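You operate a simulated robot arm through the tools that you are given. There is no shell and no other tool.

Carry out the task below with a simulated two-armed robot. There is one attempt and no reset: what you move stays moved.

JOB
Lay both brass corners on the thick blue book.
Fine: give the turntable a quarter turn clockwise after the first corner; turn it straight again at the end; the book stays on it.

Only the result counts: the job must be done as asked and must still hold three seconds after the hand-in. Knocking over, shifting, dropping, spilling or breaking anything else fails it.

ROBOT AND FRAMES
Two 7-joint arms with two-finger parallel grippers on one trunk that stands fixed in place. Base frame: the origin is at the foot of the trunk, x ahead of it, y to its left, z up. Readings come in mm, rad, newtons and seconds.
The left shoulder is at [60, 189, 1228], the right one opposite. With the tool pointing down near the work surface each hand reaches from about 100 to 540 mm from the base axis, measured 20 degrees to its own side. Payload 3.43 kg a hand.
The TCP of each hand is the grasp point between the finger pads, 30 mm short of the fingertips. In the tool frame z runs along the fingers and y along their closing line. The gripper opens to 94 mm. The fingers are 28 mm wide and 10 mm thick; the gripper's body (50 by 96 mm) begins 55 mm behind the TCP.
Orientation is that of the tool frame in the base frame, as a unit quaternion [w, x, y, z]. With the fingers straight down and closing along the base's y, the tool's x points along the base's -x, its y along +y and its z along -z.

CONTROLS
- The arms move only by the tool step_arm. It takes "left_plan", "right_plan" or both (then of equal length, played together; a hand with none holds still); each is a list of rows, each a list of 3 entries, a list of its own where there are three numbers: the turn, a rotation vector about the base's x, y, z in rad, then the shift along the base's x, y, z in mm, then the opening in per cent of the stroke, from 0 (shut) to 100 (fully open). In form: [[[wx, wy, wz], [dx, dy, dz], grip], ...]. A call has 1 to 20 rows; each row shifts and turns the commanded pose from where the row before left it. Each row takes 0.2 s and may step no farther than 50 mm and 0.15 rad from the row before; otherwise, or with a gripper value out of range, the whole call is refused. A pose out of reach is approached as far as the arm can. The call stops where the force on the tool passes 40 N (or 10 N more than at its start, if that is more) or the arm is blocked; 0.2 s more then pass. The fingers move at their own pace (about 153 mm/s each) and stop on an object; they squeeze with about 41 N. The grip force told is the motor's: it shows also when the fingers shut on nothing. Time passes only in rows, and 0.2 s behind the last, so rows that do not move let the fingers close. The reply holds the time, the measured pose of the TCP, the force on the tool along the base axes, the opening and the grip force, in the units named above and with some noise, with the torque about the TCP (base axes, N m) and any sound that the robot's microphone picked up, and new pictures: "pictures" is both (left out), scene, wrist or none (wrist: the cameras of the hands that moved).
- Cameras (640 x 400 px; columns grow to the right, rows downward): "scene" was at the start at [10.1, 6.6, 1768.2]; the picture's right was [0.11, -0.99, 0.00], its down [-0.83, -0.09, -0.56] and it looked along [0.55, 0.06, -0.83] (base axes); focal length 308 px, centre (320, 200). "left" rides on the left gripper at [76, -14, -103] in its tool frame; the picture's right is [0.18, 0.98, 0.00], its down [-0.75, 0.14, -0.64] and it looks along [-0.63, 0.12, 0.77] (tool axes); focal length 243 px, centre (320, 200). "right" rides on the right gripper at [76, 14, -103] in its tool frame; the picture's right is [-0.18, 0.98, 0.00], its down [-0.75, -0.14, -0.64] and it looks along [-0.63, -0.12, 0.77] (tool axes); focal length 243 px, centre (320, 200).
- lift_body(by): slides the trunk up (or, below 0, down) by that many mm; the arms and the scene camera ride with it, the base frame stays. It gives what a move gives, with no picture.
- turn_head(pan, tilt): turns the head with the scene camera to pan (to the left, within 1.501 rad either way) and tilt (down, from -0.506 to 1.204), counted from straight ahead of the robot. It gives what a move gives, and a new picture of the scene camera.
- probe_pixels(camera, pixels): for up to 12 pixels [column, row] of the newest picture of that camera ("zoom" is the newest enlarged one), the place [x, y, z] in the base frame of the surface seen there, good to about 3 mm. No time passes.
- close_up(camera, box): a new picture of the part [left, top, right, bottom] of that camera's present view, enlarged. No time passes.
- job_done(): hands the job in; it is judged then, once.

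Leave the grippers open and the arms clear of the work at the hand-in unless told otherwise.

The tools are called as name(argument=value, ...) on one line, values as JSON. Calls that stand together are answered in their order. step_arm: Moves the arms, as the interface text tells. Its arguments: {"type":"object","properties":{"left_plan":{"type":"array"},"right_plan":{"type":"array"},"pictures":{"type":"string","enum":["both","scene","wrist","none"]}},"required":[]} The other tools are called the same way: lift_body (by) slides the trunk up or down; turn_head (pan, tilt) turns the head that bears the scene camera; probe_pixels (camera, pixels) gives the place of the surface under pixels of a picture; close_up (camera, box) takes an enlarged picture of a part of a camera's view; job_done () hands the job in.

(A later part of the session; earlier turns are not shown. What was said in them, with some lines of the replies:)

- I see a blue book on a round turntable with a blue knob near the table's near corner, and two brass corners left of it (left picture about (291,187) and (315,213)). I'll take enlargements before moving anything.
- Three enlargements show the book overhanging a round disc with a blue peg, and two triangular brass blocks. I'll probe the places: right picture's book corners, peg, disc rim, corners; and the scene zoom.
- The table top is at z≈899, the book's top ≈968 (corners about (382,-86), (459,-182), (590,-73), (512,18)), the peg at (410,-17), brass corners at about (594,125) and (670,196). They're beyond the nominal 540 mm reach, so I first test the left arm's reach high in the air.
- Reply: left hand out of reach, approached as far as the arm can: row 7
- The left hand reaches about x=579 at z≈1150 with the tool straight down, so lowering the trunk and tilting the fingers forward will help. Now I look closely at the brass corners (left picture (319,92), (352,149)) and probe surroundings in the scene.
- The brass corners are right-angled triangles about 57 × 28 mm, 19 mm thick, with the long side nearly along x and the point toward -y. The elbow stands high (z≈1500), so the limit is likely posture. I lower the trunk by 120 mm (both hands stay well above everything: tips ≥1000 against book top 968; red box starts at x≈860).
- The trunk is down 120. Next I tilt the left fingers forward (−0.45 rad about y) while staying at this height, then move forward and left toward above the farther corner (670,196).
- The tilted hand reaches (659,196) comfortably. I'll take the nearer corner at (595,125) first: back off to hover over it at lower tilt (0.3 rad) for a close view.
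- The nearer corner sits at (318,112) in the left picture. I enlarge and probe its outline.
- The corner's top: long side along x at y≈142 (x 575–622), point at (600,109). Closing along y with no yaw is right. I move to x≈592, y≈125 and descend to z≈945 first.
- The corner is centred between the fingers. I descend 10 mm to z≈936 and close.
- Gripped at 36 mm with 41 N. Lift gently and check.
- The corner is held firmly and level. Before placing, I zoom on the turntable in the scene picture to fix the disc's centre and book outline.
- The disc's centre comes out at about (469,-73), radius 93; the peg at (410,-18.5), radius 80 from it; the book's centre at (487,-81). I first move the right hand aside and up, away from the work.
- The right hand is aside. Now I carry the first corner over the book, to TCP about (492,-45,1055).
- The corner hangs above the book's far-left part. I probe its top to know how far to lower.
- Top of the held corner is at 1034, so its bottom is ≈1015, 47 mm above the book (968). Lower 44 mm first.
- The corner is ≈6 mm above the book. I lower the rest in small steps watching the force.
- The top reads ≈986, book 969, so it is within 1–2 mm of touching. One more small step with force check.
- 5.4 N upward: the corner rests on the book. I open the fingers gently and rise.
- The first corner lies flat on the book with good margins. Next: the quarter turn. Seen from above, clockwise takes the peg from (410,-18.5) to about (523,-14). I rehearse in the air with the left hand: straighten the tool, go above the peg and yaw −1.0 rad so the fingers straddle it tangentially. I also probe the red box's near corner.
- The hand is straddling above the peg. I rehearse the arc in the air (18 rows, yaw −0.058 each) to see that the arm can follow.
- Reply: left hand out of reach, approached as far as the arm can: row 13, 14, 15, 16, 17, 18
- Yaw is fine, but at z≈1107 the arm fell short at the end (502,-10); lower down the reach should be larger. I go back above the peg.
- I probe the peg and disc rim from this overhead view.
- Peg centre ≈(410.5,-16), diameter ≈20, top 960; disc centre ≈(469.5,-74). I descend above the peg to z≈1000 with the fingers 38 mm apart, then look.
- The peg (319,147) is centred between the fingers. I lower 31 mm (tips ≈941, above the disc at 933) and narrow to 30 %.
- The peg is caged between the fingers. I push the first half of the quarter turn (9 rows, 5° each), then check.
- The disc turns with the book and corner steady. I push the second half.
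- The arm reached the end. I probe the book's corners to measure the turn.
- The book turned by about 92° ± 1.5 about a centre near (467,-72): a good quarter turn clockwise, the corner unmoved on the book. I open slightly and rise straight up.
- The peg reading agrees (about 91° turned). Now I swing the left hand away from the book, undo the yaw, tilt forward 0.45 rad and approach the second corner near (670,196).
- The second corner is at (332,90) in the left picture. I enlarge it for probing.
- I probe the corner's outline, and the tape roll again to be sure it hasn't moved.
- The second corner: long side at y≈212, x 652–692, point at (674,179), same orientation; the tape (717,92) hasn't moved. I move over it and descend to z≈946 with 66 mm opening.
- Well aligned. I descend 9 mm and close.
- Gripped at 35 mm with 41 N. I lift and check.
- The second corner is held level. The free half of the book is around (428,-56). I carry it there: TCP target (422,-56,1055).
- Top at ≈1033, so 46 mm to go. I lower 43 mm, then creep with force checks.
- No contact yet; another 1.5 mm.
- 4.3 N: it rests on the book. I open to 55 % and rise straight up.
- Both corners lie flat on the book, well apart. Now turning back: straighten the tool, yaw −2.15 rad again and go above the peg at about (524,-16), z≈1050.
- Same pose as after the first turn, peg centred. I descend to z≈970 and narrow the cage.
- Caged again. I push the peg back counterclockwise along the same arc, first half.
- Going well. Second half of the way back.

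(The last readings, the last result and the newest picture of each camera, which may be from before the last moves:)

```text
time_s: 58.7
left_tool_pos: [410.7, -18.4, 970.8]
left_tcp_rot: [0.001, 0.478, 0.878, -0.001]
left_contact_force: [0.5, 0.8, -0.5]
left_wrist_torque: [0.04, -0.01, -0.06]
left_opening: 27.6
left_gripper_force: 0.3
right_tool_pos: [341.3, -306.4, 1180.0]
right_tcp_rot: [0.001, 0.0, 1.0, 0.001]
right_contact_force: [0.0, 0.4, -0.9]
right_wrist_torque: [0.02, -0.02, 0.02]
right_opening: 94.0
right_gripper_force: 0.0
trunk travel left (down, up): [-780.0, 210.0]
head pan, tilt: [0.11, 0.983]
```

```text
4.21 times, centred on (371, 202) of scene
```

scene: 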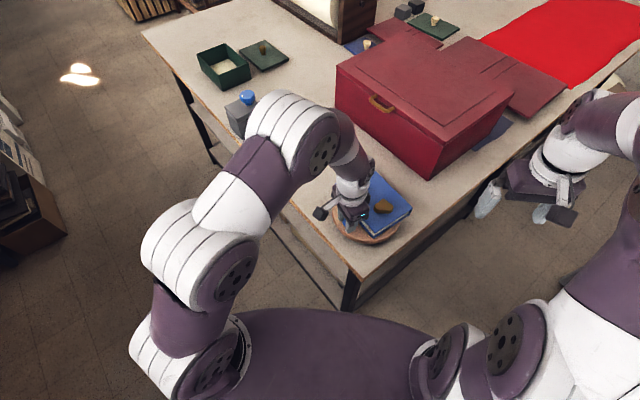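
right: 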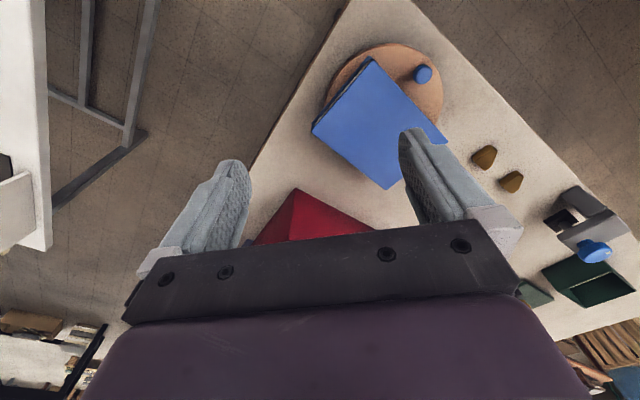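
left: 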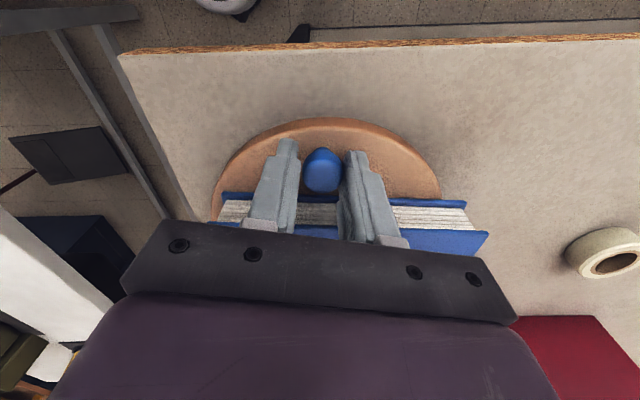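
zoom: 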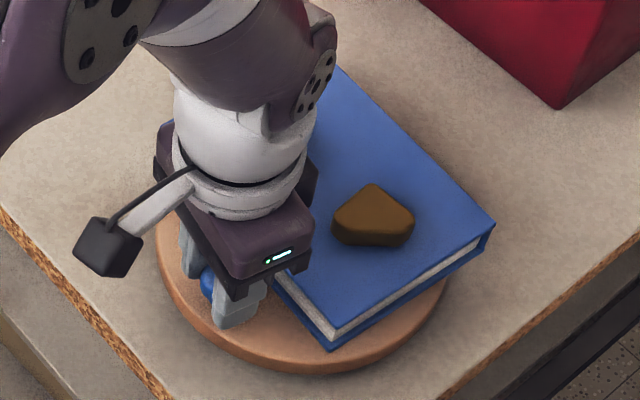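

Back at the start. I open a little, rise straight up and move aside so the scene view can be compared with the original one.

step_arm(left_plan=[[[0, 0, 0], [0, 0, 0], 36], [[0, 0, 0], [0, 0, 0], 40], [[0, 0, 0], [0, 0, 10], 40], [[0, 0, 0], [0, 0, 25], 40], [[0, 0, 0], [0, 0, 40], 40], [[0, 0, 0], [0, 0, 40], 40], [[0, 0, 0], [-10, 40, 10], 40], [[0, 0, 0], [-10, 45, 0], 40], [[0, 0, 0], [0, 45, 0], 40], [[0, 0, 0], [0, 45, 0], 40], [[0, 0, 0], [0, 30, 0], 40]])

close_up(camera="scene", box=[315, 155, 427, 250])

```text
time_s: 61.1
left_tool_pos: [392.3, 190.0, 1097.4]
left_tcp_rot: [0.001, 0.479, 0.878, 0.0]
left_contact_force: [-1.5, 0.9, -0.2]
left_wrist_torque: [-0.04, 0.03, 0.0]
left_opening: 37.6
left_gripper_force: 0.0
right_tool_pos: [341.4, -306.1, 1180.8]
right_tcp_rot: [0.0, 0.0, 1.0, 0.001]
right_contact_force: [-1.0, 0.6, -0.3]
right_wrist_torque: [0.0, 0.03, 0.03]
right_opening: 94.2
right_gripper_force: 0.1
trunk travel left (down, up): [-780.0, 210.0]
head pan, tilt: [0.11, 0.983]
```

scene: 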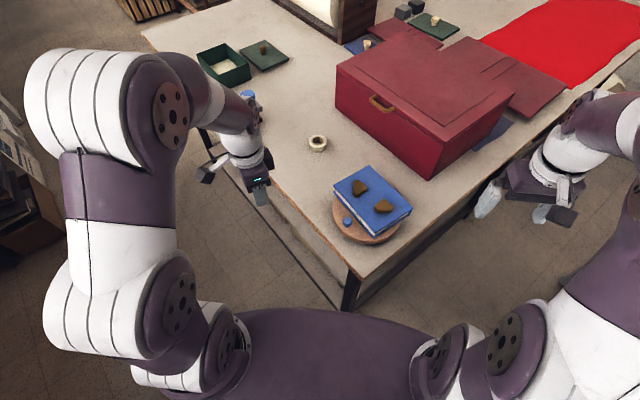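
left: 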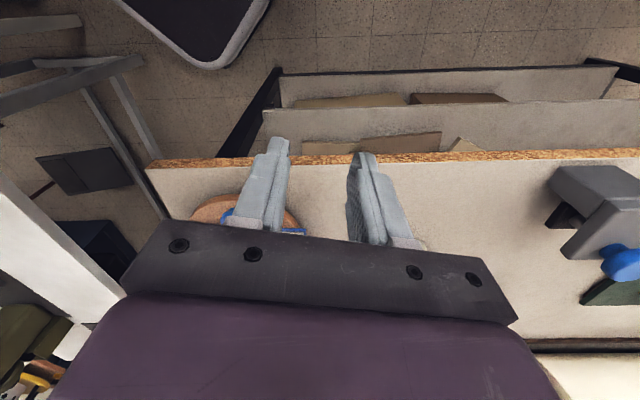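

```text
4.21 times, centred on (371, 202) of scene
```

zoom: 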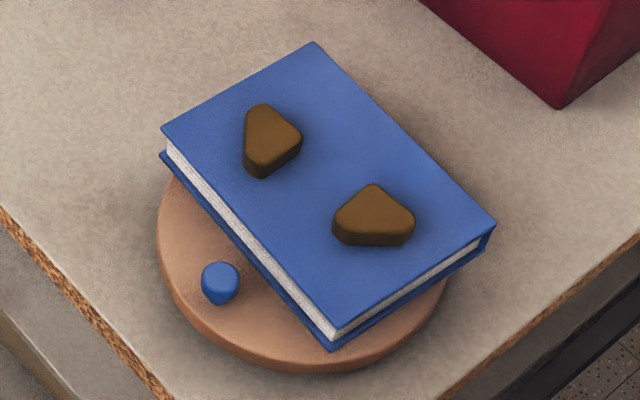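

Compared with the original view (C 318,43 → 313,42; B 495,230 → 495,224; peg +3 px), the table stands about 1.5° past straight (counterclockwise). Both corners sit well. I'll fine-trim it: go back to exactly the original cage position (411.5,-15.5) and close gently on the peg, which centres it where it was.

step_arm(left_plan=[[[0, 0, 0], [0, -30, 0], 40], [[0, 0, 0], [0, -45, 0], 40], [[0, 0, 0], [0, -45, 0], 40], [[0, 0, 0], [9, -45, 0], 40], [[0, 0, 0], [10, -40.5, 0], 40], [[0, 0, 0], [0, 0, -35], 40], [[0, 0, 0], [0, 0, -35], 40], [[0, 0, 0], [0, 0, -25], 40], [[0, 0, 0], [0, 0, 0], 40]], pictures="wrist")

step_arm(left_plan=[[[0, 0, 0], [0, 0, 0], 40]], pictures="none")

step_arm(left_plan=[[[0, 0, 0], [0, 0, 0], 40]], pictures="none")

step_arm(left_plan=[[[0, 0, 0], [0, 0, 0], 40]], pictures="none")

```text
time_s: 63.1
left_tool_pos: [410.2, -15.6, 1001.0]
left_tcp_rot: [0.001, 0.479, 0.878, 0.0]
left_contact_force: [-0.1, -0.1, 0.5]
left_wrist_torque: [0.05, 0.0, 0.03]
left_opening: 37.6
left_gripper_force: 0.1
right_tool_pos: [339.6, -306.0, 1178.6]
right_tcp_rot: [0.0, 0.0, 1.0, 0.0]
right_contact_force: [-0.4, -0.5, 0.6]
right_wrist_torque: [0.02, 0.02, 0.0]
right_opening: 94.0
right_gripper_force: 0.0
trunk travel left (down, up): [-780.0, 210.0]
head pan, tilt: [0.11, 0.983]
```

left: 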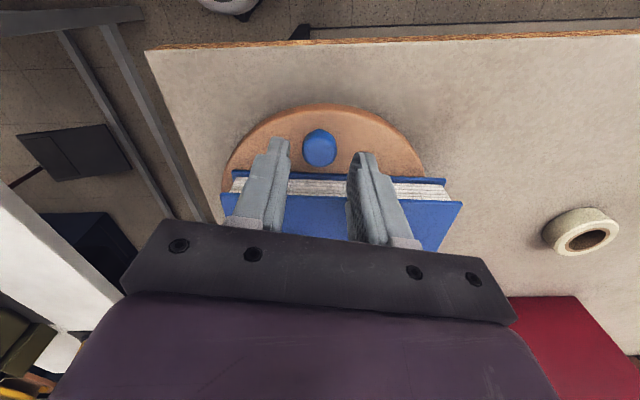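

```text
time_s: 63.5
left_tool_pos: [410.9, -17.0, 1001.5]
left_tcp_rot: [0.0, 0.479, 0.878, 0.0]
left_contact_force: [0.2, -0.4, 0.0]
left_wrist_torque: [-0.01, 0.0, -0.01]
left_opening: 37.5
left_gripper_force: 0.1
right_tool_pos: [340.1, -306.7, 1180.1]
right_tcp_rot: [0.0, 0.0, 1.0, -0.001]
right_contact_force: [0.1, -0.5, 0.9]
right_wrist_torque: [0.03, 0.04, 0.04]
right_opening: 93.9
right_gripper_force: 0.2
trunk travel left (down, up): [-780.0, 210.0]
head pan, tilt: [0.11, 0.983]
```

```text
time_s: 63.9
left_tool_pos: [411.7, -16.9, 1001.4]
left_tcp_rot: [0.0, 0.479, 0.878, 0.001]
left_contact_force: [0.4, 0.3, -0.4]
left_wrist_torque: [0.02, 0.03, 0.0]
left_opening: 37.3
left_gripper_force: 0.1
right_tool_pos: [341.8, -307.2, 1180.4]
right_tcp_rot: [0.0, 0.0, 1.0, 0.0]
right_contact_force: [-0.1, 0.4, -0.5]
right_wrist_torque: [-0.03, 0.01, 0.01]
right_opening: 93.9
right_gripper_force: 0.0
trunk travel left (down, up): [-780.0, 210.0]
head pan, tilt: [0.11, 0.983]
```

```text
time_s: 64.3
left_tool_pos: [410.4, -15.9, 1001.1]
left_tcp_rot: [0.001, 0.478, 0.878, 0.0]
left_contact_force: [0.6, 0.5, 0.0]
left_wrist_torque: [-0.02, 0.03, 0.01]
left_opening: 37.6
left_gripper_force: 0.2
right_tool_pos: [341.0, -307.1, 1180.5]
right_tcp_rot: [0.0, 0.0, 1.0, -0.001]
right_contact_force: [-0.3, 0.6, -0.5]
right_wrist_torque: [0.0, 0.02, 0.0]
right_opening: 94.1
right_gripper_force: 0.1
trunk travel left (down, up): [-780.0, 210.0]
head pan, tilt: [0.11, 0.983]
```

The hover averages (410.8,-16.4); against the original pose that's about 1 mm short, so I add (+0.8,+0.8) while descending to z≈970, then close gently onto the peg.

step_arm(left_plan=[[[0, 0, 0], [0.8, 0.8, -15], 40], [[0, 0, 0], [0, 0, -10], 40], [[0, 0, 0], [0, 0, -6], 40], [[0, 0, 0], [0, 0, 0], 30], [[0, 0, 0], [0, 0, 0], 26], [[0, 0, 0], [0, 0, 0], 24], [[0, 0, 0], [0, 0, 0], 22], [[0, 0, 0], [0, 0, 0], 20], [[0, 0, 0], [0, 0, 0], 20]], pictures="wrist")

close_up(camera="left", box=[200, 90, 460, 250])

```text
time_s: 66.3
left_tool_pos: [410.7, -17.4, 970.2]
left_tcp_rot: [0.0, 0.478, 0.878, -0.001]
left_contact_force: [0.0, -0.1, -1.9]
left_wrist_torque: [-0.11, -0.09, 0.04]
left_opening: 23.6
left_gripper_force: 44.8
right_tool_pos: [341.3, -307.7, 1179.8]
right_tcp_rot: [0.0, 0.0, 1.0, 0.0]
right_contact_force: [-0.2, -0.4, 0.6]
right_wrist_torque: [-0.01, -0.01, 0.01]
right_opening: 93.7
right_gripper_force: 0.1
trunk travel left (down, up): [-780.0, 210.0]
head pan, tilt: [0.11, 0.983]
```

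left: 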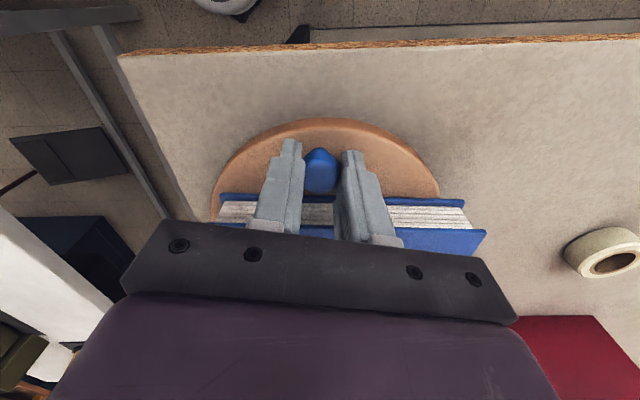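

```text
2.46 times, centred on (330, 170) of left
```

zoom: 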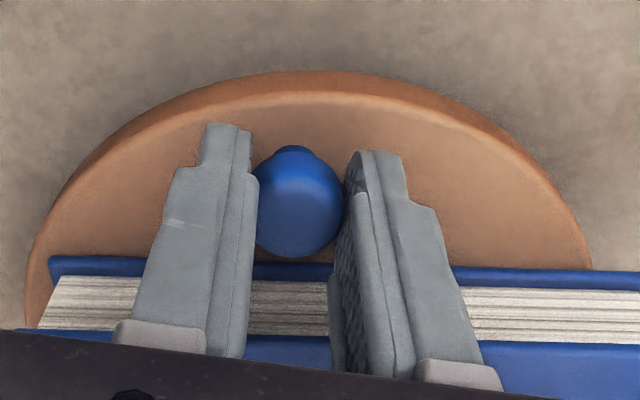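

The peg is held (23.6 mm). I check the present book position in the scene before trimming.

close_up(camera="scene", box=[315, 155, 427, 250])

```text
4.21 times, centred on (371, 202) of scene
```

zoom: 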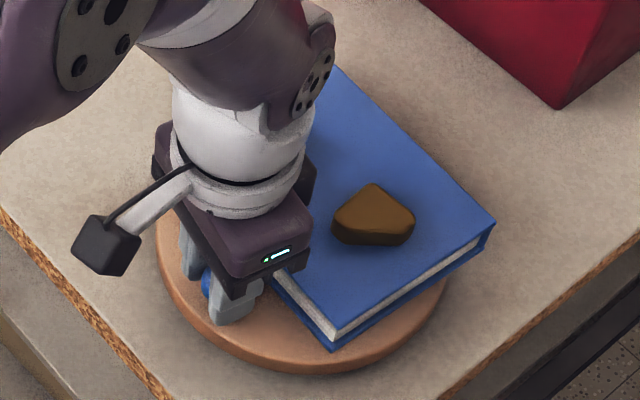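

The book is unchanged by the grip (B still ≈(495,223)). I trim clockwise by (1.5,1.5) mm with the peg held.

step_arm(left_plan=[[[0, 0, -0.013], [0.8, 0.8, 0], 20], [[0, 0, -0.013], [0.8, 0.8, 0], 20], [[0, 0, 0], [0, 0, 0], 20]], pictures="wrist")

close_up(camera="scene", box=[315, 155, 427, 250])

```text
time_s: 67.1
left_tool_pos: [411.0, -16.3, 970.2]
left_tcp_rot: [0.0, 0.49, 0.871, 0.0]
left_contact_force: [-0.5, -5.1, 3.8]
left_wrist_torque: [0.08, 0.14, -0.21]
left_opening: 23.1
left_gripper_force: 45.6
right_tool_pos: [340.3, -307.2, 1180.5]
right_tcp_rot: [0.0, 0.0, 1.0, 0.0]
right_contact_force: [-0.5, 0.8, -0.2]
right_wrist_torque: [0.01, 0.01, 0.0]
right_opening: 94.1
right_gripper_force: 0.0
trunk travel left (down, up): [-780.0, 210.0]
head pan, tilt: [0.11, 0.983]
```

left: 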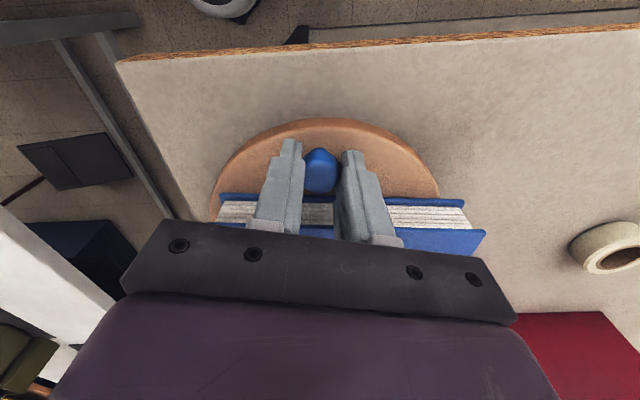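

```text
4.21 times, centred on (371, 202) of scene
```

zoom: 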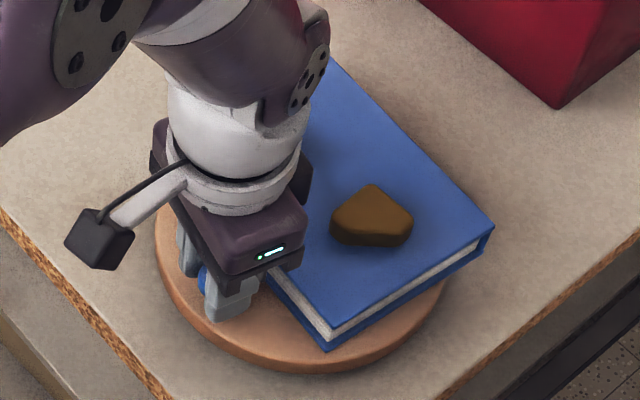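

Now A-bottom ≈(327,350), B ≈(494,226), within about half a degree of the original (326,350)/(495,229). I release, rise and move aside for a final check.

step_arm(left_plan=[[[0, 0, 0], [0.3, 0.3, 0], 20], [[0, 0, 0], [0, 0, 0], 30], [[0, 0, 0], [0, 0, 0], 38], [[0, 0, 0], [0, 0, 0], 40], [[0, 0, 0], [0, 0, 10], 40], [[0, 0, 0], [0, 0, 25], 40], [[0, 0, 0], [0, 0, 40], 40], [[0, 0, 0], [0, 0, 40], 40], [[0, 0, 0], [-10, 40, 10], 60], [[0, 0, 0], [-10, 45, 10], 80], [[0, 0, 0], [-10, 45, 10], 100], [[0, 0, 0], [-10, 45, 10], 100], [[0, 0, 0], [-10, 40, 0], 100]])

close_up(camera="scene", box=[315, 155, 427, 250])

```text
time_s: 69.9
left_tool_pos: [364.9, 202.5, 1121.3]
left_tcp_rot: [0.001, 0.49, 0.872, -0.002]
left_contact_force: [0.2, -0.7, 0.7]
left_wrist_torque: [0.01, 0.01, 0.0]
left_opening: 93.9
left_gripper_force: 0.1
right_tool_pos: [340.8, -306.3, 1180.2]
right_tcp_rot: [0.0, 0.0, 1.0, 0.0]
right_contact_force: [0.4, 0.4, 0.4]
right_wrist_torque: [-0.01, -0.01, -0.02]
right_opening: 94.3
right_gripper_force: 0.1
trunk travel left (down, up): [-780.0, 210.0]
head pan, tilt: [0.11, 0.983]
```

scene: 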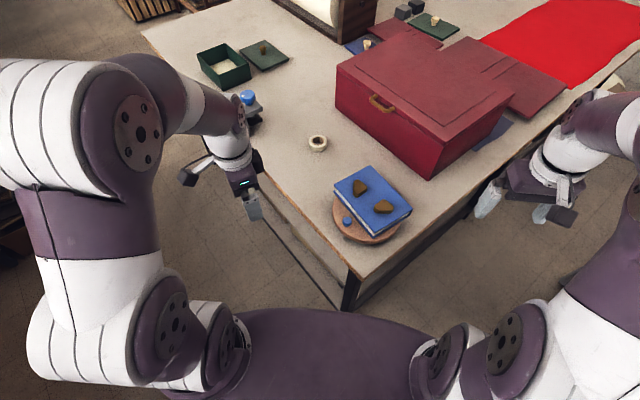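
left: 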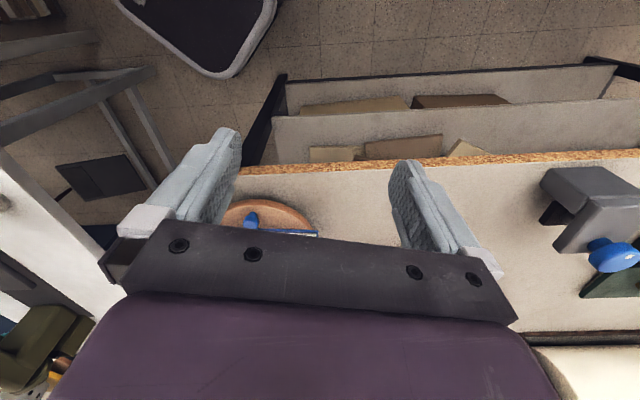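

```text
4.21 times, centred on (371, 202) of scene
```

zoom: 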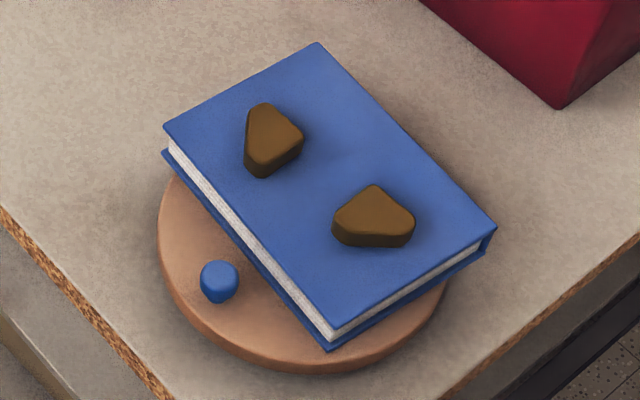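

The view now matches the original within about half a degree (C 317,42; B 496,227; A-bottom 328,350; peg 219,282). Both brass corners lie flat on the blue book, the book is on the turntable, tape and other things are unmoved, and both grippers are open and clear. I hand in.

job_done()

```text
The job is handed in.
```

Both brass corners are lying flat on the thick blue book. The book is still on the turntable, which is straight again. The job is handed in, but I haven't been told the result.

- **Quarter turn:** after the first corner was down, I turned the table clockwise by about 91–92°, measured from the peg and the book's edges. I then placed the second corner and turned it back.
- **Straightness:** the first turn back overshot by about 1.5°, so I trimmed it. In the camera view it now matches its starting position to about half a degree.
- **Everything else:** I saw nothing knocked or shifted. Both grippers are open and the arms are clear of the work. The trunk is still 120 mm lower than at the start, which I needed for reach.
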